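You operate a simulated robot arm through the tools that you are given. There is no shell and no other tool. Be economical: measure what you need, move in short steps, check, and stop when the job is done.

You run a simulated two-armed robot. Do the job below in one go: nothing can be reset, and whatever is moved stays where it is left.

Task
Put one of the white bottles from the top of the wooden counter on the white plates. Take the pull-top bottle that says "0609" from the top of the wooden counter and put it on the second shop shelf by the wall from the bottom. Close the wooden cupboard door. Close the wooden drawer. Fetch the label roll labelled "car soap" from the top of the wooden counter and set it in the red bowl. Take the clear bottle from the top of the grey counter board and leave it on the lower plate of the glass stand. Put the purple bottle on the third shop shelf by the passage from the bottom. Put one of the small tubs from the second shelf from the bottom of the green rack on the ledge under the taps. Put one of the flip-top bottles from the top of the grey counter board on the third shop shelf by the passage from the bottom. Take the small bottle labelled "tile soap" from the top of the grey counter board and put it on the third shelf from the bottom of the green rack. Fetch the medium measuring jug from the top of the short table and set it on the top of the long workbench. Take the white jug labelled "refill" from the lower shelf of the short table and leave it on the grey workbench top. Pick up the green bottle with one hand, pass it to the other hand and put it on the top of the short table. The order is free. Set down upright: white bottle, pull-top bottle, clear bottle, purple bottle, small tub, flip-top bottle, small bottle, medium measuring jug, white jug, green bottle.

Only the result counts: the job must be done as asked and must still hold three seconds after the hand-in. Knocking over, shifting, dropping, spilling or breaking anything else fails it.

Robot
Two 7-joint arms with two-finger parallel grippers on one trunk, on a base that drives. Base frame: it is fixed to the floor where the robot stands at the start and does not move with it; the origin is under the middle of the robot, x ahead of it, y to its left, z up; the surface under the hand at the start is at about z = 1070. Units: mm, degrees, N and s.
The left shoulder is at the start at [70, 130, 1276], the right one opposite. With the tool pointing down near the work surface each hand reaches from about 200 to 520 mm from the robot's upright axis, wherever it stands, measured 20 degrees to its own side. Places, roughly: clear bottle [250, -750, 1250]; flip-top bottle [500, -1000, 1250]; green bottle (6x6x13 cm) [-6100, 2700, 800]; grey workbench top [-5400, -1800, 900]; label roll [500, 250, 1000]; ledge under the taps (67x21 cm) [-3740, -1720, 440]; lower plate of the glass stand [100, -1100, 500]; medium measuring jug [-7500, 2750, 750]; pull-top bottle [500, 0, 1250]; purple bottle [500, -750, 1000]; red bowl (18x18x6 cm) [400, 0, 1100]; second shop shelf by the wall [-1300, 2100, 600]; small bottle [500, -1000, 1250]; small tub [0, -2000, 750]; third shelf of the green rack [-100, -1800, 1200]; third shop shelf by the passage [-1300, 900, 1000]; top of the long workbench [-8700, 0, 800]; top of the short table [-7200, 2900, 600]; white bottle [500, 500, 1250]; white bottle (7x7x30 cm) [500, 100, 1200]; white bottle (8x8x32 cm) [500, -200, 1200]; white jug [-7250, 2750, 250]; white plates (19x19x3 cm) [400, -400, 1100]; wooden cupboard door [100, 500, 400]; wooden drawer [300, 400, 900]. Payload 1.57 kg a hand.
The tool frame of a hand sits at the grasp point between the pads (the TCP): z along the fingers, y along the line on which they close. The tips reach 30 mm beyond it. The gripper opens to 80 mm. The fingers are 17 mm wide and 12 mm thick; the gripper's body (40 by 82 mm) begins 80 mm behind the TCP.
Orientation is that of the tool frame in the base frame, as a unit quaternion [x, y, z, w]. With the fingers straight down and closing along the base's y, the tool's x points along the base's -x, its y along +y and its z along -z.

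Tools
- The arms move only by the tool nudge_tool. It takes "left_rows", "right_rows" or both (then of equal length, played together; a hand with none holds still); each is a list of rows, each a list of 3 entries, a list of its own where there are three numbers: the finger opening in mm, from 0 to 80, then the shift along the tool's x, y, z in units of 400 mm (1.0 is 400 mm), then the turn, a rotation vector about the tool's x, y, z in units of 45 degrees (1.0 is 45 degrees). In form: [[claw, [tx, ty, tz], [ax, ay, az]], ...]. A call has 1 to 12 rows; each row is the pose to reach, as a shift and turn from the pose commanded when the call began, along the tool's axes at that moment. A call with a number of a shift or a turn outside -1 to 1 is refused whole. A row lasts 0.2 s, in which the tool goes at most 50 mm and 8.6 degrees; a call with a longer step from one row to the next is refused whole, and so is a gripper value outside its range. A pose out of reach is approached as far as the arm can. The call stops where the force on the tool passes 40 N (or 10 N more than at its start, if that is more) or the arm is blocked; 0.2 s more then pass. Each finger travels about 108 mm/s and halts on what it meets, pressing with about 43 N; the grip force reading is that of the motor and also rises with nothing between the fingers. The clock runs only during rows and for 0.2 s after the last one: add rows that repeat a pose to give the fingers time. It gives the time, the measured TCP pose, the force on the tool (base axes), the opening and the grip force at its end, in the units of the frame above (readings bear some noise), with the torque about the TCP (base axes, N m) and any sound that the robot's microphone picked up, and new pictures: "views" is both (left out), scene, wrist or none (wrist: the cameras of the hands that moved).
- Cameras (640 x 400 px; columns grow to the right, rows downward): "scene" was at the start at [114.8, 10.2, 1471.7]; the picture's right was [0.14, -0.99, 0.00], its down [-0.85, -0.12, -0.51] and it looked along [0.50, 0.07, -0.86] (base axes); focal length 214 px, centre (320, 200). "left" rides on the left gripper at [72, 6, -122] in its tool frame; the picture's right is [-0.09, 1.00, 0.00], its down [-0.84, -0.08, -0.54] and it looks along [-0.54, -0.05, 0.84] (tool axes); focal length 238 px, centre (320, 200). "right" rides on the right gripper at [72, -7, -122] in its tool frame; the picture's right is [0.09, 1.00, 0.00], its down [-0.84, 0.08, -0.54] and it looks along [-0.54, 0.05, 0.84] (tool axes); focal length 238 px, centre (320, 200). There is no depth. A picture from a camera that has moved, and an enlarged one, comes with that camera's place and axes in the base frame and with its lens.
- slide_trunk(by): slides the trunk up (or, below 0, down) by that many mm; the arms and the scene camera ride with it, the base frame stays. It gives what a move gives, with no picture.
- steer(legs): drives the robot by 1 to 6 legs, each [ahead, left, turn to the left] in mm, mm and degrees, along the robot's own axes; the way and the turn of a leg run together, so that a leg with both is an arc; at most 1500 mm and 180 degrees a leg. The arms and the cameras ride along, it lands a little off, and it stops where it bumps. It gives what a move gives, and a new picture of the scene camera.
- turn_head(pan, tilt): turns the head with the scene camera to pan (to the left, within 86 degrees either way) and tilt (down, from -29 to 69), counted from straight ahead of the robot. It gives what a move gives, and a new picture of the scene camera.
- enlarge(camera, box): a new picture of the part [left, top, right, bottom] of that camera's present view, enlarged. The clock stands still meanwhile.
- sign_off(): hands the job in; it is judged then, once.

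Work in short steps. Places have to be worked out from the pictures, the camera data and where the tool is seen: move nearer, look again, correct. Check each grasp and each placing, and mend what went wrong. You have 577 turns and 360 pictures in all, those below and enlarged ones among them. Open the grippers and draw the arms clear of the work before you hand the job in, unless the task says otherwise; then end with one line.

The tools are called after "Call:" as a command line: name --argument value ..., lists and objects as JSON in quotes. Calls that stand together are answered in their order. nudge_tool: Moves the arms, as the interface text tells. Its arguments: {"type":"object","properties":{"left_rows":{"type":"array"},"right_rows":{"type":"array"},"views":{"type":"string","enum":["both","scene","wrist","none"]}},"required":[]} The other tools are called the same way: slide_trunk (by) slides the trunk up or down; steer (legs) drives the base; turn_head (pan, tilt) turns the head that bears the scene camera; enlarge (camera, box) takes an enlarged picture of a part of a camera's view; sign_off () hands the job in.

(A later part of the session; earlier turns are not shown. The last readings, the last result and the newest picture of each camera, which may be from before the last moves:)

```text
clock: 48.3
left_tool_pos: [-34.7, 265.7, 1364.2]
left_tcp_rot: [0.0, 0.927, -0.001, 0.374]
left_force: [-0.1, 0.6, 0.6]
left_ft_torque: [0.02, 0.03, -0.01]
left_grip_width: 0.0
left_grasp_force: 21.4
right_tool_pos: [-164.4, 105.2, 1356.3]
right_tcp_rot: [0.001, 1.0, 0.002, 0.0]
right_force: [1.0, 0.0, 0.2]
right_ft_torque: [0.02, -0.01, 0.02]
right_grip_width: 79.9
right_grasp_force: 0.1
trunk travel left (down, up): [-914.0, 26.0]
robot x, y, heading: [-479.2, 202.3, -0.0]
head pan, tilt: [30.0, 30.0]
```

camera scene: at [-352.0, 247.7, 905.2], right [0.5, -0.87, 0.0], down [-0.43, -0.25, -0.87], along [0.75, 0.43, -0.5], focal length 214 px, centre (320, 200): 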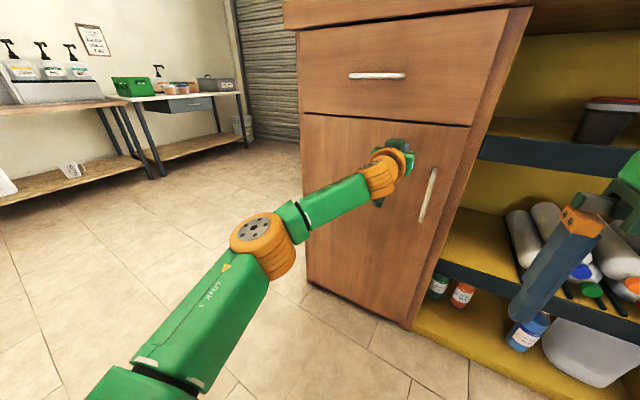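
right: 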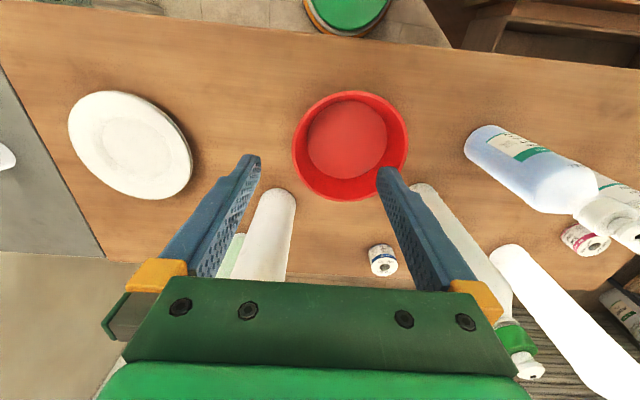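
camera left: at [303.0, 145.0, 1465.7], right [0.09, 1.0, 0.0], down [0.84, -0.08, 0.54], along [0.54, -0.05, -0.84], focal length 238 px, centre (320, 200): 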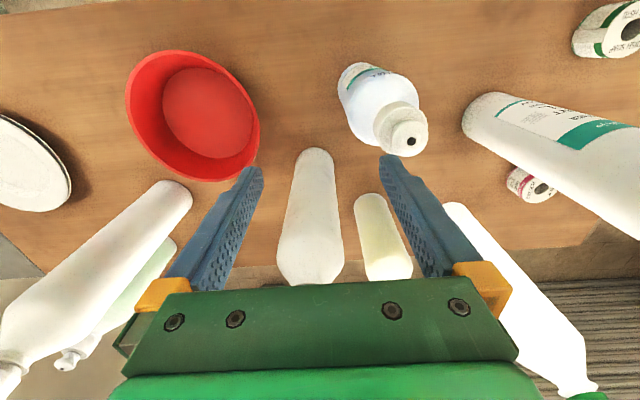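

Call:
nudge_tool --left_rows '[[20, [0.06, 0.03, -0.057], [0, 0.167, 0]], [40, [0.12, 0.06, -0.115], [0, 0.333, 0]], [60, [0.18, 0.09, -0.172], [0, 0.5, 0]], [80, [0.24, 0.12, -0.23], [0, 0.667, 0]], [80, [0.3, 0.15, -0.287], [0, 0.833, 0]], [80, [0.36, 0.18, -0.345], [0, 1, 0]]]' --views "none"

Call:
turn_head --pan 0 --tilt 25

Call:
steer --legs '[[180, -203, 0]]'

```text
clock: 49.7
left_tool_pos: [-233.1, 338.8, 1362.1]
left_tcp_rot: [0.002, 1.0, -0.003, -0.008]
left_force: [-0.4, 0.4, -0.3]
left_ft_torque: [0.01, -0.03, -0.01]
left_grip_width: 79.9
left_grasp_force: 0.0
right_tool_pos: [-166.8, 106.8, 1356.9]
right_tcp_rot: [0.001, 1.0, 0.0, 0.001]
right_force: [-0.3, 0.2, 0.6]
right_ft_torque: [-0.02, -0.03, -0.02]
right_grip_width: 80.0
right_grasp_force: 0.1
trunk travel left (down, up): [-914.0, 26.0]
robot x, y, heading: [-482.2, 203.9, 0.1]
head pan, tilt: [30.0, 30.0]
```

```text
clock: 50.6
left_tool_pos: [-232.5, 338.9, 1360.4]
left_tcp_rot: [0.001, 1.0, -0.002, -0.007]
left_force: [0.0, 0.1, 0.2]
left_ft_torque: [-0.02, -0.04, 0.0]
left_grip_width: 80.2
left_grasp_force: 0.1
right_tool_pos: [-164.8, 106.2, 1356.9]
right_tcp_rot: [0.001, 1.0, 0.0, 0.0]
right_force: [0.1, -0.9, 0.0]
right_ft_torque: [0.05, 0.01, 0.06]
right_grip_width: 79.8
right_grasp_force: 0.1
trunk travel left (down, up): [-914.0, 26.0]
robot x, y, heading: [-478.2, 200.4, 0.3]
head pan, tilt: [0.0, 25.0]
camera scene: at [-339.0, 202.7, 1521.1], right [0.0, -1.0, 0.0], down [-0.42, 0.0, -0.91], along [0.91, 0.0, -0.42], focal length 214 px, centre (320, 200)
```

scene: 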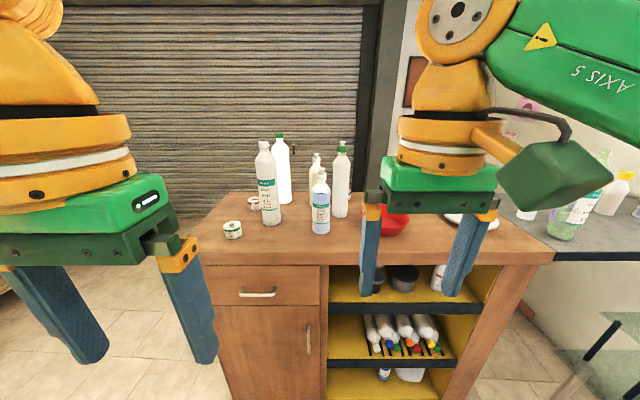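

```text
clock: 52.5
left_tool_pos: [-54.6, 142.3, 1361.5]
left_tcp_rot: [0.0, 1.0, -0.004, -0.006]
left_force: [-0.9, 0.5, 0.4]
left_ft_torque: [0.02, -0.04, -0.01]
left_grip_width: 80.1
left_grasp_force: 0.0
right_tool_pos: [12.5, -88.5, 1357.5]
right_tcp_rot: [0.001, 1.0, -0.002, 0.002]
right_force: [0.1, 1.0, 0.0]
right_ft_torque: [-0.04, -0.01, 0.03]
right_grip_width: 80.2
right_grasp_force: 0.1
trunk travel left (down, up): [-914.0, 26.0]
robot x, y, heading: [-300.6, 6.2, 0.1]
head pan, tilt: [0.0, 25.0]
camera scene: at [-161.5, 7.9, 1521.5], right [0.0, -1.0, 0.0], down [-0.42, 0.0, -0.91], along [0.91, 0.0, -0.42], focal length 214 px, centre (320, 200)
```

scene: 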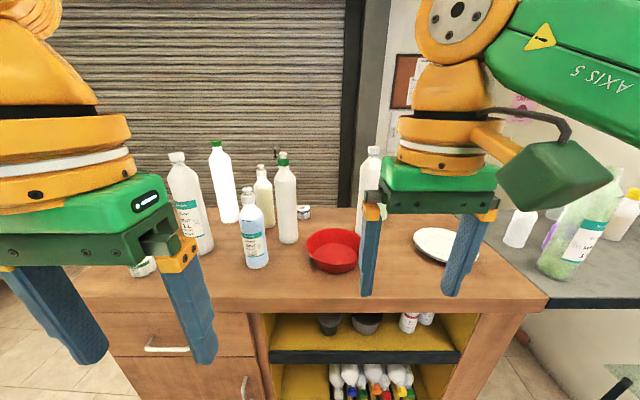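

The slim white bottle is confirmed at about (485, 125). I bring the right tool to horizontal, z≈1250, yawed 25° left.

Call:
nudge_tool --right_rows '[[80, [-0.05, 0, 0], [0, -0.167, 0]], [80, [-0.1, 0, 0], [0, -0.333, 0]], [80, [-0.15, 0, 0], [0, -0.5, 0]], [80, [-0.2, 0, 0], [0, -0.667, 0]], [80, [-0.25, 0, 0], [0, -0.833, 0]], [80, [-0.3, 0, 0], [0, -1, 0]]]' --views "none"

Call:
nudge_tool --right_rows '[[80, [0.03, 0, 0.03], [0, -0.167, 0]], [80, [0.06, 0, 0.06], [0, -0.333, 0]], [80, [0.09, 0, 0.09], [0, -0.5, 0]], [80, [0.12, 0, 0.12], [0, -0.667, 0]], [80, [0.15, 0, 0.15], [0, -0.833, 0]], [80, [0.177, 0, 0.177], [0, -1, 0]]]' --views "none"

Call:
nudge_tool --right_rows '[[80, [0, 0, 0], [-0.14, 0, 0]], [80, [0, 0, 0], [-0.28, 0, 0]], [80, [0, 0, 0], [-0.42, 0, 0]], [80, [0, 0, 0], [-0.556, 0, 0]]]' --views "both"

```text
clock: 53.9
left_tool_pos: [-51.5, 140.1, 1360.2]
left_tcp_rot: [0.0, 1.0, -0.001, -0.008]
left_force: [-0.7, -0.2, 0.0]
left_ft_torque: [-0.02, -0.01, 0.0]
left_grip_width: 80.0
left_grasp_force: 0.0
right_tool_pos: [136.0, -94.1, 1356.6]
right_tcp_rot: [0.0, 0.923, 0.0, 0.384]
right_force: [-0.6, -0.2, -0.1]
right_ft_torque: [-0.01, 0.02, 0.0]
right_grip_width: 80.0
right_grasp_force: 0.1
trunk travel left (down, up): [-914.0, 26.0]
robot x, y, heading: [-297.1, 1.7, 0.1]
head pan, tilt: [0.0, 25.0]
```

```text
clock: 55.3
left_tool_pos: [-51.1, 142.8, 1361.9]
left_tcp_rot: [0.0, 1.0, -0.003, -0.007]
left_force: [0.6, -0.6, -0.4]
left_ft_torque: [-0.01, 0.01, 0.01]
left_grip_width: 80.2
left_grasp_force: 0.0
right_tool_pos: [134.9, -90.5, 1257.7]
right_tcp_rot: [-0.001, 0.706, 0.0, 0.708]
right_force: [-0.9, -0.5, -1.2]
right_ft_torque: [-0.01, -0.02, 0.03]
right_grip_width: 80.2
right_grasp_force: 0.1
trunk travel left (down, up): [-914.0, 26.0]
robot x, y, heading: [-297.9, 4.6, 0.0]
head pan, tilt: [0.0, 25.0]
```

```text
clock: 56.3
left_tool_pos: [-54.3, 142.9, 1360.5]
left_tcp_rot: [0.0, 1.0, -0.003, -0.007]
left_force: [-0.9, 0.3, -1.1]
left_ft_torque: [-0.04, -0.05, -0.02]
left_grip_width: 80.1
left_grasp_force: 0.1
right_tool_pos: [99.6, 10.9, 1279.7]
right_tcp_rot: [-0.135, 0.691, 0.138, 0.697]
right_force: [0.6, 0.2, 0.8]
right_ft_torque: [0.0, 0.0, 0.0]
right_grip_width: 79.9
right_grasp_force: 0.0
right hand out of reach, approached as far as the arm can: row 1, 2, 3, 4
trunk travel left (down, up): [-914.0, 26.0]
robot x, y, heading: [-299.3, -0.3, -0.2]
head pan, tilt: [0.0, 25.0]
camera scene: at [-160.2, 7.3, 1521.4], right [0.0, -1.0, 0.0], down [-0.42, 0.0, -0.91], along [0.91, 0.0, -0.42], focal length 214 px, centre (320, 200)
camera right: at [-8.6, -41.3, 1206.4], right [-0.38, 0.92, -0.09], down [-0.54, -0.14, 0.83], along [0.75, 0.36, 0.55], focal length 238 px, centre (320, 200)
```

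scene: 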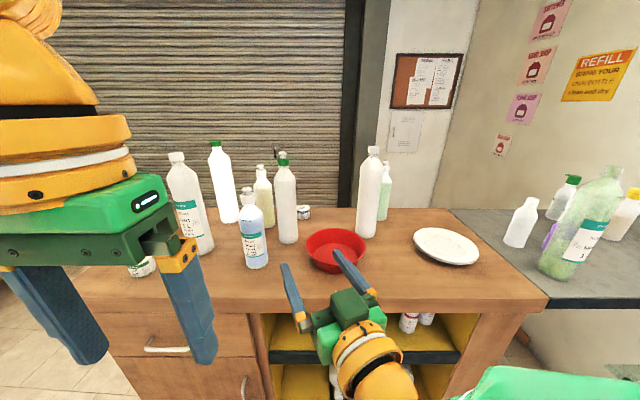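
right: 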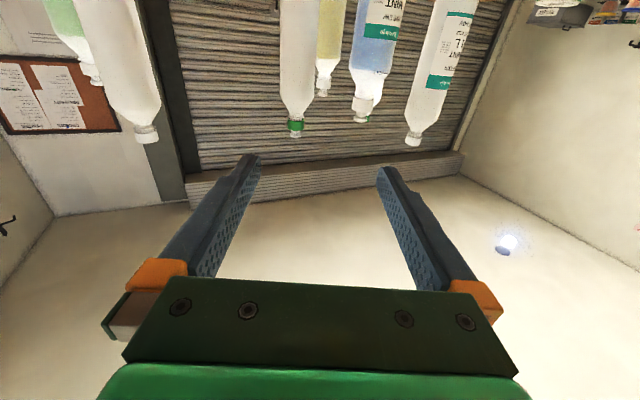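

The white bottle is centred ahead of the yawed gripper. I drive to about (-50, 58) so the tool line points at the bottle.

Call:
steer --legs '[[250, 58, 0]]'

Call:
nudge_tool --right_rows '[[80, [0.02, 0, 0], [0, 0, 0]], [80, [0.04, 0, 0], [0, 0, 0]]]' --views "both"

```text
clock: 58.2
left_tool_pos: [201.4, 196.0, 1361.1]
left_tcp_rot: [0.002, 1.0, -0.002, -0.006]
left_force: [-0.2, 0.2, 0.1]
left_ft_torque: [0.0, -0.02, 0.03]
left_grip_width: 80.0
left_grasp_force: 0.0
right_tool_pos: [354.9, 65.1, 1280.0]
right_tcp_rot: [-0.136, 0.69, 0.139, 0.697]
right_force: [-0.4, -0.1, 0.6]
right_ft_torque: [-0.01, 0.01, 0.02]
right_grip_width: 79.9
right_grasp_force: 0.1
trunk travel left (down, up): [-914.0, 26.0]
robot x, y, heading: [-42.8, 59.9, -0.1]
head pan, tilt: [0.0, 25.0]
camera scene: at [94.2, 61.0, 1521.7], right [0.0, -1.0, 0.0], down [-0.42, 0.0, -0.91], along [0.91, 0.0, -0.42], focal length 214 px, centre (320, 200)
```

scene: 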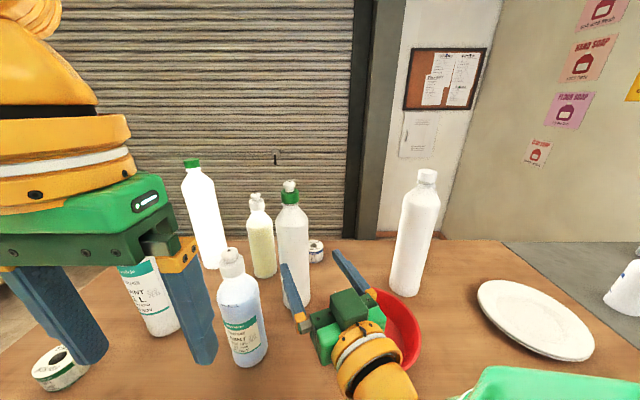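

```text
clock: 58.8
left_tool_pos: [205.8, 196.2, 1362.1]
left_tcp_rot: [0.003, 1.0, -0.002, -0.007]
left_force: [0.3, -0.8, 0.2]
left_ft_torque: [-0.02, -0.01, -0.02]
left_grip_width: 79.8
left_grasp_force: 0.1
right_tool_pos: [359.0, 64.8, 1261.6]
right_tcp_rot: [-0.135, 0.691, 0.138, 0.696]
right_force: [1.0, -0.2, -0.8]
right_ft_torque: [0.01, 0.03, -0.04]
right_grip_width: 79.8
right_grasp_force: 0.1
trunk travel left (down, up): [-914.0, 26.0]
robot x, y, heading: [-42.7, 61.5, 0.0]
head pan, tilt: [0.0, 25.0]
camera scene: at [98.2, 61.4, 1521.3], right [0.0, -1.0, 0.0], down [-0.42, 0.0, -0.91], along [0.91, 0.0, -0.42], focal length 214 px, centre (320, 200)
camera right: at [249.3, 13.2, 1188.9], right [-0.38, 0.92, -0.09], down [-0.54, -0.14, 0.83], along [0.76, 0.36, 0.55], focal length 238 px, centre (320, 200)
```

scene: 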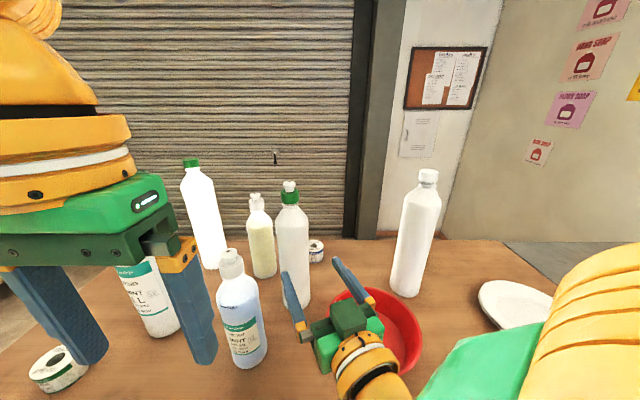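
right: 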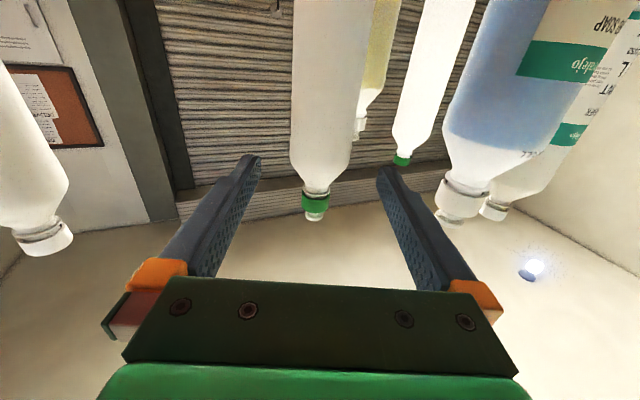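

Bottle centred between the fingers, about 139 mm ahead. I advance along the tool axis, then close.

Call:
nudge_tool --right_rows '[[80, [0, 0, 0.09], [0, 0, 0]], [80, [0, 0, 0.18], [0, 0, 0]], [80, [0, 0, 0.26], [0, 0, 0]], [80, [0, 0, 0.33], [0, 0, 0]]]' --views "both"

```text
clock: 59.8
left_tool_pos: [207.0, 198.2, 1360.2]
left_tcp_rot: [0.001, 1.0, -0.001, -0.008]
left_force: [0.3, -0.2, -0.2]
left_ft_torque: [0.03, 0.03, 0.05]
left_grip_width: 80.2
left_grasp_force: 0.1
right_tool_pos: [470.9, 135.2, 1269.3]
right_tcp_rot: [-0.132, 0.695, 0.134, 0.694]
right_force: [0.4, -0.4, -0.7]
right_ft_torque: [0.0, 0.0, -0.02]
right_grip_width: 79.9
right_grasp_force: 0.1
right hand out of reach, approached as far as the arm can: row 1, 2, 3, 4
trunk travel left (down, up): [-914.0, 26.0]
robot x, y, heading: [-40.9, 61.9, -0.0]
head pan, tilt: [0.0, 25.0]
camera scene: at [100.6, 62.6, 1521.0], right [0.0, -1.0, 0.0], down [-0.42, 0.0, -0.91], along [0.91, 0.0, -0.42], focal length 214 px, centre (320, 200)
camera right: at [361.2, 84.1, 1197.0], right [-0.37, 0.93, -0.09], down [-0.53, -0.13, 0.84], along [0.76, 0.36, 0.54], focal length 238 px, centre (320, 200)
```

scene: 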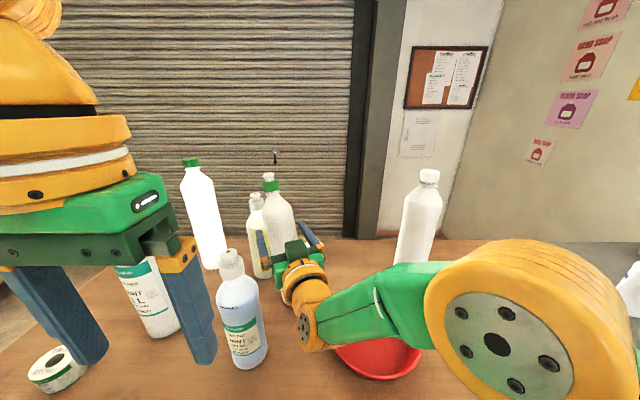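
right: 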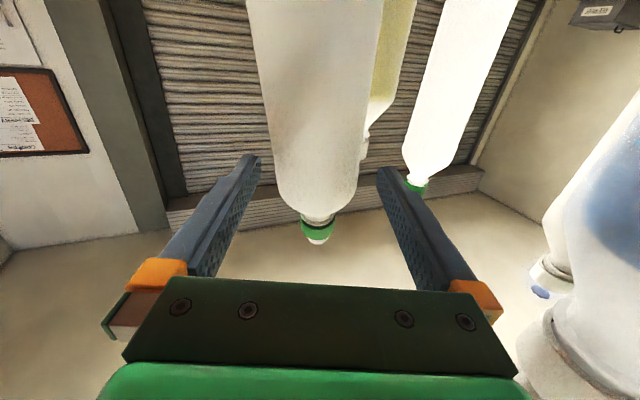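

The bottle's cap appears to have shifted in the scene view; I zoom to check whether it is being pushed.

Call:
enlarge --camera "scene" --box '[160, 140, 400, 300]'

```text
2.50 times, centred on (280, 220) of scene
camera zoom: at [100.6, 62.6, 1521.0], right [0.0, -1.0, 0.0], down [-0.42, 0.0, -0.91], along [0.91, 0.0, -0.42], focal length 536 px, centre (420, 150)
```

zoom: 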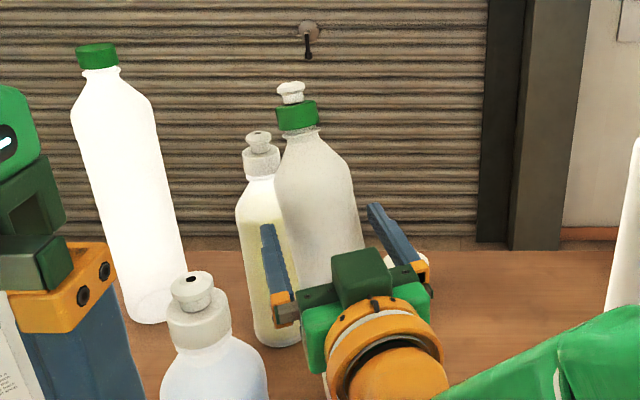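

The bottle is leaning about 8–10° against the hand; it sits between the fingers, so I close now to secure it.

Call:
nudge_tool --right_rows '[[70, [0, 0, 0], [0, 0, 0]], [60, [0, 0, 0], [0, 0, 0]], [50, [0, 0, 0], [0, 0, 0]], [50, [0, 0, 0], [0, 0, 0]]]' --views "both"

```text
clock: 60.8
left_tool_pos: [206.4, 197.8, 1361.3]
left_tcp_rot: [0.002, 1.0, -0.001, -0.007]
left_force: [-1.0, 0.1, 0.4]
left_ft_torque: [-0.03, -0.01, 0.05]
left_grip_width: 79.8
left_grasp_force: 0.0
right_tool_pos: [469.6, 134.8, 1269.8]
right_tcp_rot: [-0.132, 0.694, 0.133, 0.695]
right_force: [-0.4, -0.2, 0.1]
right_ft_torque: [0.01, 0.02, 0.01]
right_grip_width: 49.9
right_grasp_force: 0.1
trunk travel left (down, up): [-914.0, 26.0]
robot x, y, heading: [-40.5, 61.3, -0.3]
head pan, tilt: [0.0, 25.0]
camera scene: at [98.8, 61.9, 1521.2], right [0.0, -1.0, 0.0], down [-0.42, 0.0, -0.91], along [0.91, 0.0, -0.42], focal length 214 px, centre (320, 200)
camera right: at [359.6, 83.5, 1197.8], right [-0.37, 0.93, -0.09], down [-0.53, -0.13, 0.84], along [0.76, 0.36, 0.54], focal length 238 px, centre (320, 200)
```

scene: 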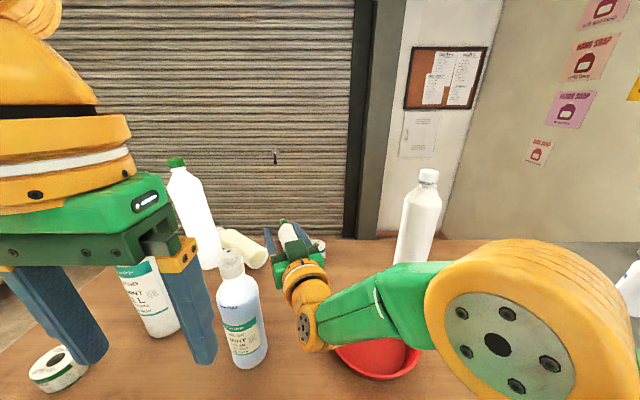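
right: 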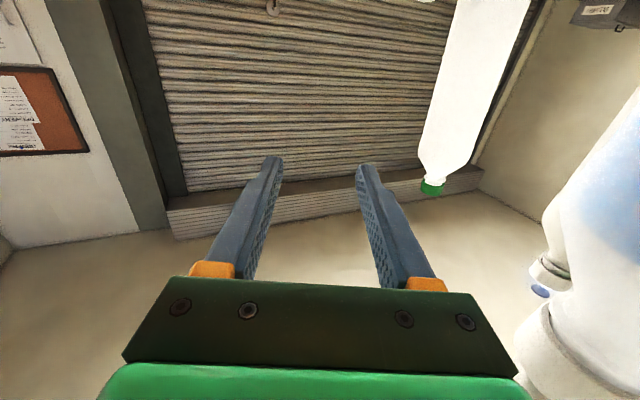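

The white bottle toppled, along with the yellow one behind it. I retreat carefully and inspect, to set things right.

Call:
nudge_tool --right_rows '[[50, [0, 0, -0.09], [0, 0, 0]], [50, [0, 0, -0.18], [0, 0, 0]], [50, [0, 0, -0.27], [0, 0, 0]], [50, [0, 0, -0.36], [0, 0, 0]], [50, [0, 0, -0.45], [0, 0, 0]]]' --views "none"

Call:
turn_head --pan 0 --tilt 40

```text
clock: 62.0
left_tool_pos: [205.0, 198.0, 1361.7]
left_tcp_rot: [0.001, 1.0, -0.003, -0.008]
left_force: [0.4, 1.3, -0.6]
left_ft_torque: [-0.01, 0.02, -0.01]
left_grip_width: 80.0
left_grasp_force: 0.1
right_tool_pos: [328.3, 96.3, 1266.9]
right_tcp_rot: [-0.136, 0.692, 0.138, 0.696]
right_force: [0.0, -1.2, -0.1]
right_ft_torque: [0.02, -0.05, -0.04]
right_grip_width: 50.1
right_grasp_force: 0.1
right hand out of reach, approached as far as the arm can: row 4, 5
trunk travel left (down, up): [-914.0, 26.0]
robot x, y, heading: [-44.1, 59.8, -0.1]
head pan, tilt: [0.0, 25.0]
```

```text
clock: 62.8
left_tool_pos: [206.7, 197.5, 1360.8]
left_tcp_rot: [0.002, 1.0, -0.002, -0.008]
left_force: [0.0, -0.6, 0.1]
left_ft_torque: [0.0, -0.02, -0.01]
left_grip_width: 80.1
left_grasp_force: 0.1
right_tool_pos: [329.0, 95.5, 1266.4]
right_tcp_rot: [-0.135, 0.691, 0.137, 0.696]
right_force: [0.0, -0.6, -0.7]
right_ft_torque: [0.0, 0.0, -0.01]
right_grip_width: 50.1
right_grasp_force: 0.0
trunk travel left (down, up): [-914.0, 26.0]
robot x, y, heading: [-41.6, 59.9, -0.2]
head pan, tilt: [0.0, 40.0]
camera scene: at [91.8, 62.4, 1497.9], right [0.0, -1.0, 0.0], down [-0.64, 0.0, -0.77], along [0.77, 0.0, -0.64], focal length 214 px, centre (320, 200)
```

scene: 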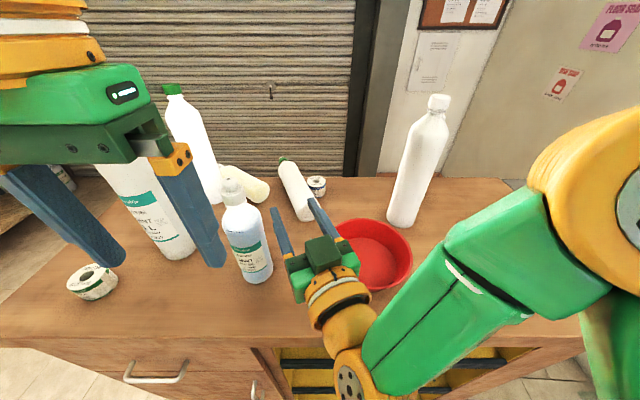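

Both the white and yellow bottles lie on the counter; the blue one stands close by. I back off, first deliver the blue bottle (frees the space), and then right the others. I move the right hand aside.

Call:
steer --legs '[[-360, 10, 0]]'

Call:
nudge_tool --right_rows '[[50, [0, -0.09, -0.035], [0, 0, 0]], [50, [0, -0.18, -0.07], [0, 0, 0]], [50, [0, -0.27, -0.105], [0, 0, 0]], [50, [0, -0.347, -0.142], [0, 0, 0]]]' --views "none"

```text
clock: 65.1
left_tool_pos: [-151.9, 207.9, 1360.9]
left_tcp_rot: [0.002, 1.0, -0.003, -0.009]
left_force: [0.1, 0.1, -0.7]
left_ft_torque: [-0.01, 0.03, -0.03]
left_grip_width: 80.0
left_grasp_force: 0.1
right_tool_pos: [-27.7, 106.0, 1266.8]
right_tcp_rot: [-0.135, 0.693, 0.138, 0.695]
right_force: [-0.2, -0.6, -1.5]
right_ft_torque: [0.01, -0.05, 0.02]
right_grip_width: 50.1
right_grasp_force: 0.1
trunk travel left (down, up): [-914.0, 26.0]
robot x, y, heading: [-402.3, 71.5, 0.0]
head pan, tilt: [0.0, 40.0]
camera scene: at [-265.1, 72.5, 1497.5], right [0.0, -1.0, 0.0], down [-0.64, 0.0, -0.76], along [0.76, 0.0, -0.64], focal length 214 px, centre (320, 200)
```

scene: 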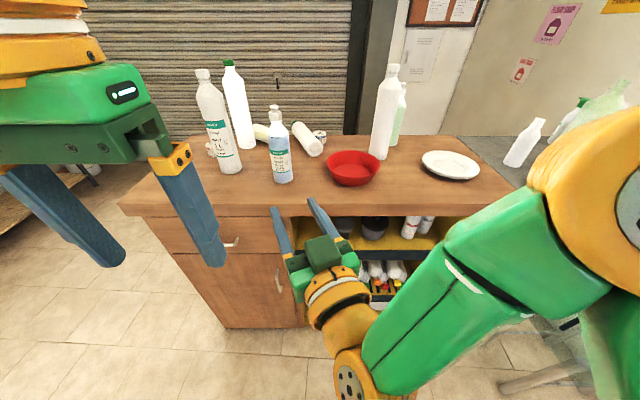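

```text
clock: 66.1
left_tool_pos: [-155.4, 207.6, 1362.0]
left_tcp_rot: [0.001, 1.0, -0.002, -0.008]
left_force: [-0.4, 0.6, 0.2]
left_ft_torque: [0.03, 0.0, 0.0]
left_grip_width: 80.0
left_grasp_force: 0.1
right_tool_pos: [0.3, 73.1, 1266.6]
right_tcp_rot: [-0.133, 0.692, 0.136, 0.696]
right_force: [-0.4, 0.1, 0.2]
right_ft_torque: [-0.02, 0.0, -0.03]
right_grip_width: 50.3
right_grasp_force: 0.0
right hand out of reach, approached as far as the arm can: row 1, 2, 3, 4
trunk travel left (down, up): [-914.0, 26.0]
robot x, y, heading: [-400.1, 73.0, -0.2]
head pan, tilt: [0.0, 40.0]
```

Call:
nudge_tool --right_rows '[[50, [0, -0.05, 0], [0.15, 0, 0]], [50, [0, -0.1, 0], [0.3, 0, 0]], [50, [0, -0.15, 0], [0.4, 0, 0]], [50, [0, -0.22, 0], [0.5, 0, 0]], [50, [0, -0.3, 0], [0.5, 0, 0]]]' --views "none"

```text
clock: 67.3
left_tool_pos: [-152.6, 202.8, 1361.4]
left_tcp_rot: [0.001, 1.0, 0.001, -0.008]
left_force: [-0.4, -0.3, 1.0]
left_ft_torque: [0.04, 0.01, -0.01]
left_grip_width: 80.2
left_grasp_force: 0.1
right_tool_pos: [45.0, -40.6, 1262.0]
right_tcp_rot: [0.004, 0.706, 0.001, 0.708]
right_force: [0.7, -1.0, -0.5]
right_ft_torque: [0.0, 0.04, 0.0]
right_grip_width: 49.9
right_grasp_force: 0.1
trunk travel left (down, up): [-914.0, 26.0]
robot x, y, heading: [-404.0, 72.4, -0.3]
head pan, tilt: [0.0, 40.0]
```

Right hand is now straight ahead and aside. I turn the left hand to horizontal, at height ≈1275.

Call:
nudge_tool --left_rows '[[80, [-0.1, 0, 0], [0, -0.167, 0]], [80, [-0.2, 0, 0], [0, -0.333, 0]], [80, [-0.3, 0, 0], [0, -0.5, 0]], [80, [-0.4, 0, 0], [0, -0.667, 0]], [80, [-0.45, 0, 0], [0, -0.833, 0]], [80, [-0.5, 0, 0], [0, -1, 0]]]' --views "none"

Call:
nudge_tool --left_rows '[[80, [0.03, 0, 0.03], [0, -0.167, 0]], [80, [0.06, 0, 0.06], [0, -0.333, 0]], [80, [0.09, 0, 0.09], [0, -0.5, 0]], [80, [0.12, 0, 0.12], [0, -0.667, 0]], [80, [0.15, 0, 0.15], [0, -0.833, 0]], [80, [0.155, 0, 0.155], [0, -1, 0]]]' --views "both"

```text
clock: 68.7
left_tool_pos: [46.2, 208.8, 1359.7]
left_tcp_rot: [0.001, 0.926, -0.003, 0.376]
left_force: [0.4, 0.2, 0.6]
left_ft_torque: [-0.01, 0.01, 0.01]
left_grip_width: 80.0
left_grasp_force: 0.1
right_tool_pos: [44.2, -36.4, 1263.4]
right_tcp_rot: [0.004, 0.706, -0.001, 0.709]
right_force: [0.3, 0.1, 0.9]
right_ft_torque: [0.01, 0.02, -0.01]
right_grip_width: 49.9
right_grasp_force: 0.0
trunk travel left (down, up): [-914.0, 26.0]
robot x, y, heading: [-405.1, 72.6, -0.1]
head pan, tilt: [0.0, 40.0]
```

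```text
clock: 70.1
left_tool_pos: [44.7, 207.7, 1272.2]
left_tcp_rot: [-0.001, 0.757, -0.002, 0.654]
left_force: [0.4, 0.0, -1.2]
left_ft_torque: [-0.03, 0.02, -0.03]
left_grip_width: 80.2
left_grasp_force: 0.1
left hand out of reach, approached as far as the arm can: row 6
right_tool_pos: [43.1, -36.0, 1264.7]
right_tcp_rot: [0.003, 0.705, 0.001, 0.709]
right_force: [-0.8, -0.1, -0.2]
right_ft_torque: [-0.01, 0.01, 0.01]
right_grip_width: 49.9
right_grasp_force: 0.0
trunk travel left (down, up): [-914.0, 26.0]
robot x, y, heading: [-399.7, 69.5, 0.0]
head pan, tilt: [0.0, 40.0]
camera scene: at [-268.8, 72.4, 1497.9], right [0.0, -1.0, 0.0], down [-0.64, 0.0, -0.77], along [0.77, 0.0, -0.64], focal length 214 px, centre (320, 200)
camera left: at [-86.7, 214.9, 1219.8], right [0.02, 1.0, 0.09], down [-0.41, -0.07, 0.91], along [0.91, -0.05, 0.41], focal length 238 px, centre (320, 200)
```

scene: 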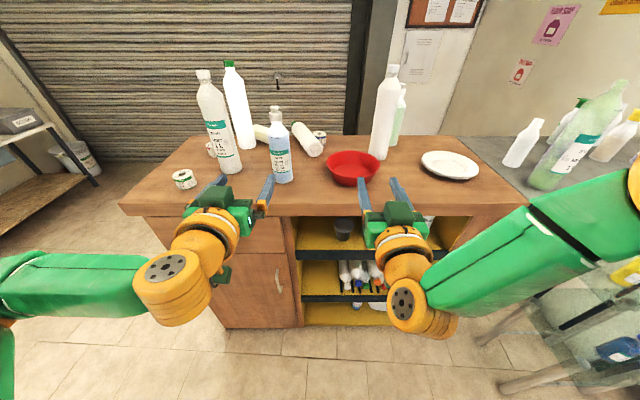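
left: 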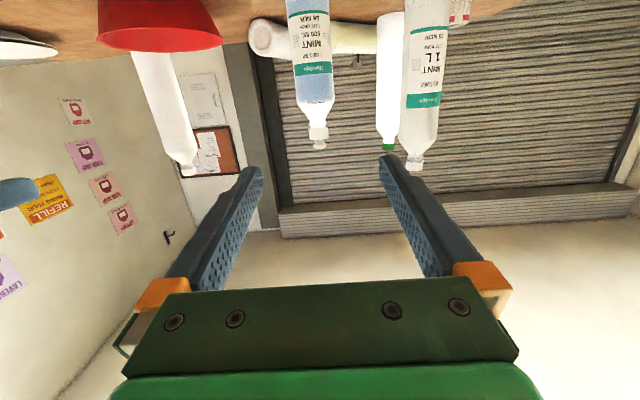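

Blue bottle's collar is about (351, 201, 1280), nearly in line with the left hand. I drive forward 170 and look again.

Call:
steer --legs '[[170, -6, 0]]'

Call:
nudge_tool --left_rows '[[80, [0, 0, 0.03], [0, 0, 0]], [80, [0, 0, 0.06], [0, 0, 0]]]' --views "wrist"

```text
clock: 71.6
left_tool_pos: [207.9, 203.7, 1275.3]
left_tcp_rot: [-0.003, 0.756, 0.0, 0.654]
left_force: [-0.3, 0.1, -0.6]
left_ft_torque: [0.03, -0.02, -0.03]
left_grip_width: 80.1
left_grasp_force: 0.0
right_tool_pos: [207.3, -40.9, 1266.8]
right_tcp_rot: [0.001, 0.704, 0.002, 0.71]
right_force: [-0.5, -0.5, 0.2]
right_ft_torque: [0.02, -0.01, 0.04]
right_grip_width: 50.1
right_grasp_force: 0.0
trunk travel left (down, up): [-914.0, 26.0]
robot x, y, heading: [-232.9, 66.5, 0.3]
head pan, tilt: [0.0, 40.0]
camera scene: at [-105.8, 67.2, 1498.3], right [0.0, -1.0, 0.0], down [-0.64, 0.0, -0.77], along [0.77, 0.0, -0.64], focal length 214 px, centre (320, 200)
```

scene: 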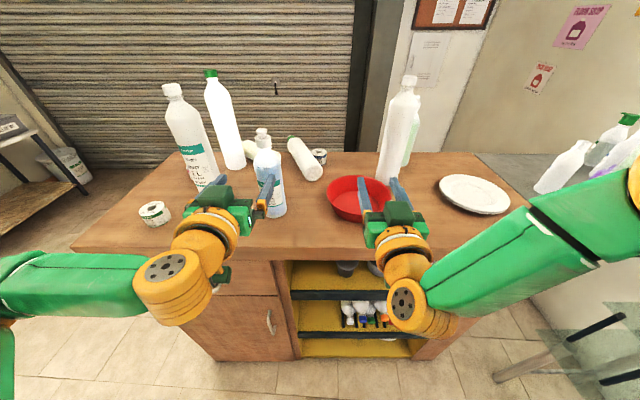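

```text
clock: 72.2
left_tool_pos: [235.7, 202.8, 1270.0]
left_tcp_rot: [-0.001, 0.757, -0.001, 0.653]
left_force: [-0.6, 0.4, 0.0]
left_ft_torque: [0.01, 0.05, -0.02]
left_grip_width: 80.2
left_grasp_force: 0.0
right_tool_pos: [211.2, -40.0, 1264.6]
right_tcp_rot: [0.002, 0.705, 0.002, 0.71]
right_force: [-0.1, 0.6, -0.5]
right_ft_torque: [0.01, 0.03, -0.03]
right_grip_width: 49.8
right_grasp_force: 0.1
trunk travel left (down, up): [-914.0, 26.0]
robot x, y, heading: [-234.6, 65.4, 0.4]
head pan, tilt: [0.0, 40.0]
camera left: at [104.1, 210.4, 1216.0], right [0.01, 1.0, 0.09], down [-0.41, -0.07, 0.91], along [0.91, -0.05, 0.41], focal length 238 px, centre (320, 200)
```

left: 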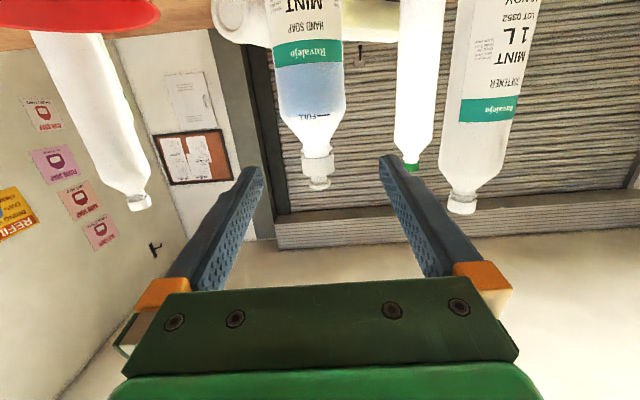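

Collar refined to about (350, 199, 1277). I advance so the fingers straddle it.

Call:
nudge_tool --left_rows '[[80, [-0.015, -0.005, 0.07], [0, 0, 0]], [80, [-0.03, -0.01, 0.14], [0, 0, 0]], [80, [-0.045, -0.01, 0.21], [0, 0, 0]], [80, [-0.059, -0.01, 0.275], [0, 0, 0]]]' --views "both"

```text
clock: 73.2
left_tool_pos: [349.5, 199.0, 1275.4]
left_tcp_rot: [-0.002, 0.758, -0.001, 0.653]
left_force: [0.2, -0.3, 0.2]
left_ft_torque: [0.0, -0.01, -0.02]
left_grip_width: 80.2
left_grasp_force: 0.1
right_tool_pos: [213.1, -40.4, 1263.5]
right_tcp_rot: [0.001, 0.706, 0.002, 0.708]
right_force: [-0.6, 0.4, -1.2]
right_ft_torque: [-0.01, 0.0, 0.03]
right_grip_width: 50.0
right_grasp_force: 0.1
trunk travel left (down, up): [-914.0, 26.0]
robot x, y, heading: [-234.1, 65.7, 0.2]
head pan, tilt: [0.0, 40.0]
camera scene: at [-99.5, 66.9, 1497.7], right [0.0, -1.0, 0.0], down [-0.64, 0.0, -0.77], along [0.77, 0.0, -0.64], focal length 214 px, centre (320, 200)
camera left: at [218.8, 206.4, 1222.9], right [0.01, 1.0, 0.09], down [-0.41, -0.07, 0.91], along [0.91, -0.05, 0.41], focal length 238 px, centre (320, 200)
```

scene: 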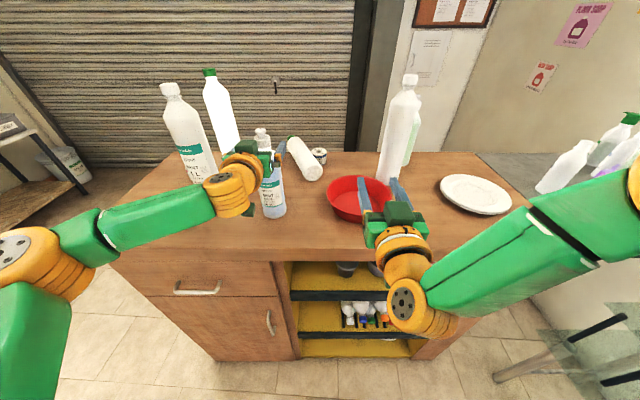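
left: 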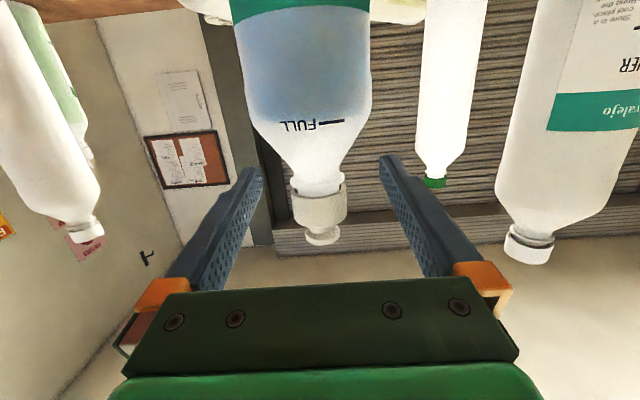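

The collar sits ~9 mm above the TCP line; I raise a little and close.

Call:
nudge_tool --left_rows '[[80, [-0.0225, 0, 0], [0, 0, 0]], [60, [-0.0225, 0, 0], [0, 0, 0]], [40, [-0.0225, 0, 0], [0, 0, 0]], [20, [-0.0225, 0, 0], [0, 0, 0]], [10, [-0.0225, 0, 0], [0, 0, 0]], [10, [-0.0225, 0, 0], [0, 0, 0]]]' --views "wrist"

```text
clock: 74.6
left_tool_pos: [349.4, 199.1, 1285.6]
left_tcp_rot: [-0.001, 0.757, -0.001, 0.654]
left_force: [0.1, -2.0, 0.0]
left_ft_torque: [-0.13, -0.07, 0.01]
left_grip_width: 34.9
left_grasp_force: 41.7
right_tool_pos: [212.9, -40.4, 1263.1]
right_tcp_rot: [0.002, 0.706, 0.001, 0.709]
right_force: [0.1, 0.0, -0.2]
right_ft_torque: [0.02, -0.05, -0.03]
right_grip_width: 50.1
right_grasp_force: 0.1
trunk travel left (down, up): [-914.0, 26.0]
robot x, y, heading: [-235.0, 68.7, 0.1]
head pan, tilt: [0.0, 40.0]
camera left: at [219.1, 205.9, 1232.4], right [0.01, 1.0, 0.09], down [-0.41, -0.07, 0.91], along [0.91, -0.05, 0.41], focal length 238 px, centre (320, 200)
```

left: 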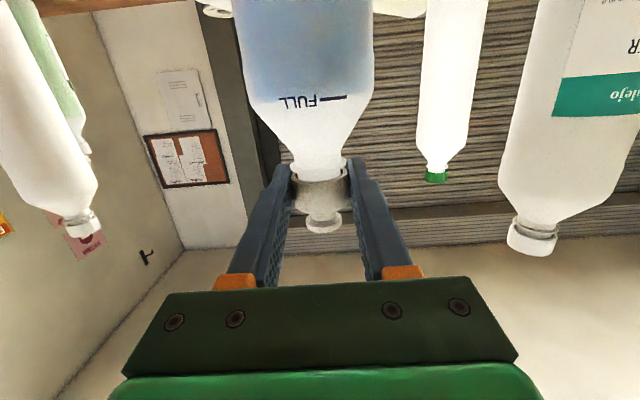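

Collar gripped at 35 mm. I lift 50 mm and back away from the counter.

Call:
nudge_tool --left_rows '[[10, [-0.05, 0, 0], [0, 0, 0]], [10, [-0.1, 0, 0], [0, 0, 0]], [10, [-0.14, 0, 0], [0, 0, 0]]]' --views "none"

Call:
steer --legs '[[-300, 0, 0]]'

```text
clock: 75.4
left_tool_pos: [358.7, 199.9, 1341.3]
left_tcp_rot: [-0.002, 0.757, 0.0, 0.653]
left_force: [-0.4, -1.0, -5.7]
left_ft_torque: [-0.04, 0.03, -0.02]
left_grip_width: 34.7
left_grasp_force: 41.8
right_tool_pos: [212.3, -40.3, 1262.4]
right_tcp_rot: [0.001, 0.706, 0.001, 0.708]
right_force: [0.5, 0.0, -0.8]
right_ft_torque: [-0.03, 0.0, 0.03]
right_grip_width: 50.0
right_grasp_force: 0.0
trunk travel left (down, up): [-914.0, 26.0]
robot x, y, heading: [-235.5, 66.8, 0.2]
head pan, tilt: [0.0, 40.0]
```

```text
clock: 77.4
left_tool_pos: [62.5, 199.2, 1338.7]
left_tcp_rot: [-0.001, 0.758, -0.002, 0.652]
left_force: [0.3, 0.4, -4.6]
left_ft_torque: [0.05, 0.04, -0.01]
left_grip_width: 34.8
left_grasp_force: 42.3
right_tool_pos: [-83.3, -41.6, 1262.3]
right_tcp_rot: [0.002, 0.707, 0.001, 0.707]
right_force: [0.1, -0.8, -0.6]
right_ft_torque: [-0.02, -0.02, 0.03]
right_grip_width: 50.0
right_grasp_force: 0.1
trunk travel left (down, up): [-914.0, 26.0]
robot x, y, heading: [-536.0, 66.6, 0.1]
head pan, tilt: [0.0, 40.0]
camera scene: at [-395.2, 66.8, 1497.2], right [0.0, -1.0, 0.0], down [-0.65, 0.0, -0.76], along [0.76, 0.0, -0.65], focal length 214 px, centre (320, 200)
```

scene: 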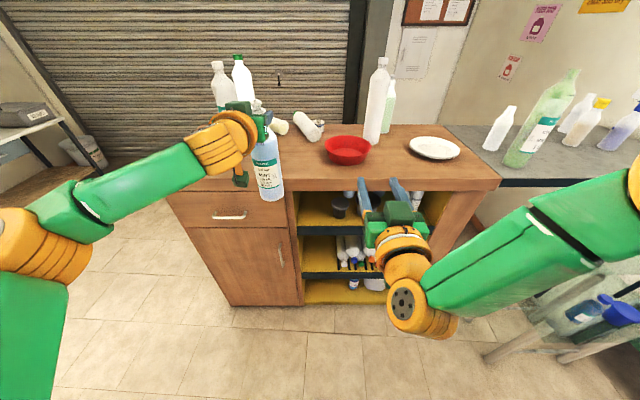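

Bottle is held. I look left to see the shop shelves.

Call:
turn_head --pan 86 --tilt 25

```text
clock: 79.0
left_tool_pos: [59.1, 197.6, 1340.4]
left_tcp_rot: [-0.002, 0.757, -0.001, 0.653]
left_force: [0.6, 0.0, -4.2]
left_ft_torque: [0.07, 0.06, 0.03]
left_grip_width: 34.7
left_grasp_force: 42.3
right_tool_pos: [-87.3, -40.5, 1262.3]
right_tcp_rot: [0.003, 0.706, 0.0, 0.708]
right_force: [0.5, 0.0, -0.6]
right_ft_torque: [0.02, 0.01, -0.01]
right_grip_width: 50.0
right_grasp_force: 0.0
trunk travel left (down, up): [-914.0, 26.0]
robot x, y, heading: [-534.0, 63.0, 0.1]
head pan, tilt: [85.9, 25.0]
camera scene: at [-477.7, 158.8, 1521.0], right [1.0, -0.07, 0.0], down [-0.03, -0.42, -0.91], along [0.06, 0.9, -0.42], focal length 214 px, centre (320, 200)
```

scene: 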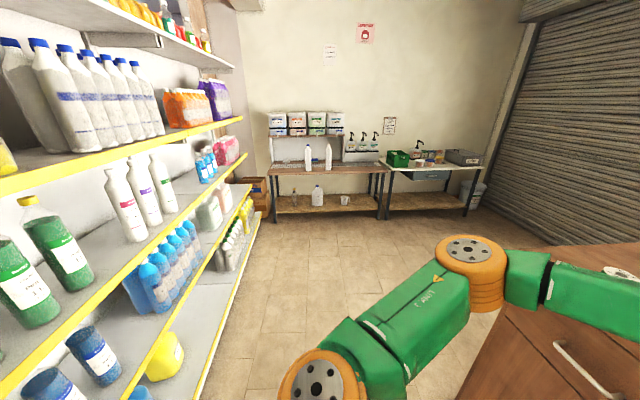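

The shelves run along y with fronts near x≈-1060. I turn left 90° in place, and drive along the aisle.

Call:
steer --legs '[[0, 0, 90], [900, -150, 0]]'

Call:
turn_head --pan 60 --tilt 30

```text
clock: 87.7
left_tool_pos: [-549.9, 1558.7, 1341.4]
left_tcp_rot: [0.542, -0.529, -0.465, -0.458]
left_force: [0.3, -0.6, -4.3]
left_ft_torque: [-0.06, -0.04, -0.02]
left_grip_width: 34.6
left_grasp_force: 42.0
right_tool_pos: [-308.4, 1416.0, 1264.1]
right_tcp_rot: [-0.503, 0.495, 0.507, 0.495]
right_force: [0.1, -0.5, 0.1]
right_ft_torque: [0.02, -0.01, -0.01]
right_grip_width: 50.0
right_grasp_force: 0.0
trunk travel left (down, up): [-914.0, 26.0]
robot x, y, heading: [-405.5, 965.9, 91.1]
head pan, tilt: [85.9, 25.0]
camera scene: at [-501.9, 1024.4, 1521.1], right [0.05, 1.0, 0.0], down [0.42, -0.02, -0.91], along [-0.9, 0.04, -0.42], focal length 214 px, centre (320, 200)
```

scene: 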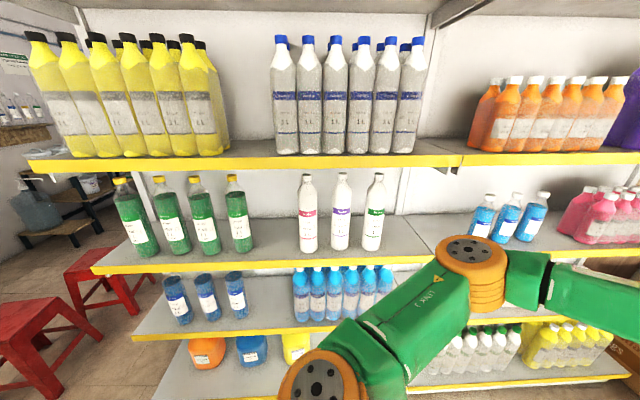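

```text
clock: 88.6
left_tool_pos: [-550.8, 1560.0, 1340.6]
left_tcp_rot: [0.541, -0.53, -0.465, -0.459]
left_force: [0.6, 0.9, -5.2]
left_ft_torque: [-0.02, -0.02, -0.02]
left_grip_width: 34.7
left_grasp_force: 41.5
right_tool_pos: [-307.7, 1418.8, 1262.5]
right_tcp_rot: [-0.503, 0.496, 0.507, 0.495]
right_force: [0.4, -0.3, -0.1]
right_ft_torque: [0.01, 0.03, 0.02]
right_grip_width: 50.0
right_grasp_force: 0.1
trunk travel left (down, up): [-914.0, 26.0]
robot x, y, heading: [-405.3, 966.9, 91.3]
head pan, tilt: [60.0, 30.0]
camera scene: at [-488.8, 1065.2, 1513.0], right [0.48, 0.88, 0.0], down [0.44, -0.24, -0.87], along [-0.76, 0.42, -0.5], focal length 214 px, centre (320, 200)
```

scene: 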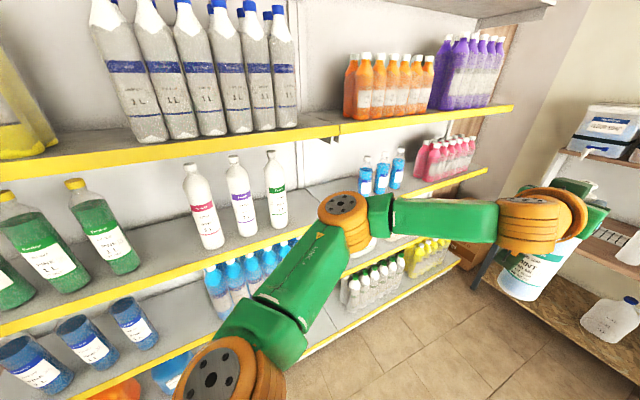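

I see the shelf levels. I go forward and right to open room, then turn to face the shelves.

Call:
steer --legs '[[600, -300, 0], [0, 0, 90], [0, -500, 0]]'

Call:
turn_head --pan -10 --tilt 35

```text
clock: 98.7
left_tool_pos: [-715.7, 1944.8, 1340.7]
left_tcp_rot: [0.757, 0.005, -0.653, 0.0]
left_force: [0.1, -0.5, -5.0]
left_ft_torque: [-0.04, -0.06, -0.04]
left_grip_width: 34.5
left_grasp_force: 42.2
right_tool_pos: [-572.2, 2187.0, 1263.7]
right_tcp_rot: [-0.706, -0.002, 0.708, -0.003]
right_force: [0.1, 0.3, -0.1]
right_ft_torque: [0.02, 0.0, -0.03]
right_grip_width: 49.8
right_grasp_force: 0.0
trunk travel left (down, up): [-914.0, 26.0]
robot x, y, heading: [-119.3, 2087.1, -179.2]
head pan, tilt: [60.0, 30.0]
camera scene: at [-222.5, 2004.7, 1512.9], right [-0.87, 0.49, 0.0], down [0.25, 0.44, -0.86], along [-0.43, -0.75, -0.5], focal length 214 px, centre (320, 200)
```

scene: 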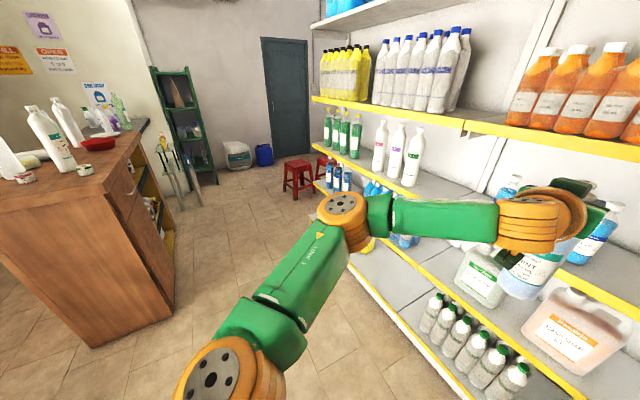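

```text
clock: 100.1
left_tool_pos: [-716.7, 1949.3, 1340.1]
left_tcp_rot: [0.757, 0.006, -0.653, 0.003]
left_force: [0.2, -0.3, -5.0]
left_ft_torque: [0.0, -0.06, -0.01]
left_grip_width: 34.6
left_grasp_force: 41.7
right_tool_pos: [-571.8, 2189.8, 1262.8]
right_tcp_rot: [-0.706, -0.001, 0.709, -0.004]
right_force: [-0.5, -0.1, 0.0]
right_ft_torque: [-0.01, -0.01, 0.01]
right_grip_width: 50.0
right_grasp_force: 0.1
trunk travel left (down, up): [-914.0, 26.0]
robot x, y, heading: [-122.8, 2085.8, -179.4]
head pan, tilt: [-10.0, 35.0]
camera scene: at [-264.9, 2100.5, 1505.2], right [0.16, 0.99, 0.0], down [0.57, -0.09, -0.82], along [-0.81, 0.13, -0.57], focal length 214 px, centre (320, 200)
```

scene: 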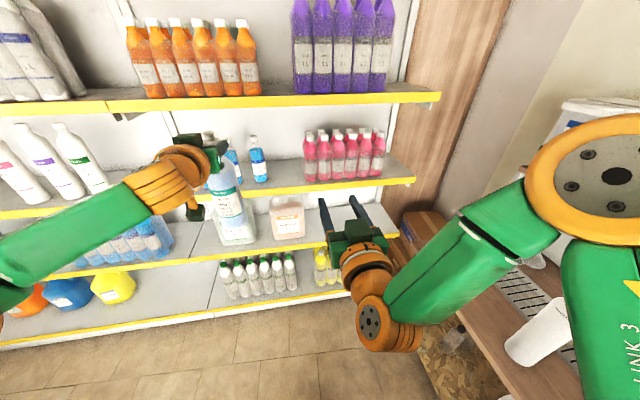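

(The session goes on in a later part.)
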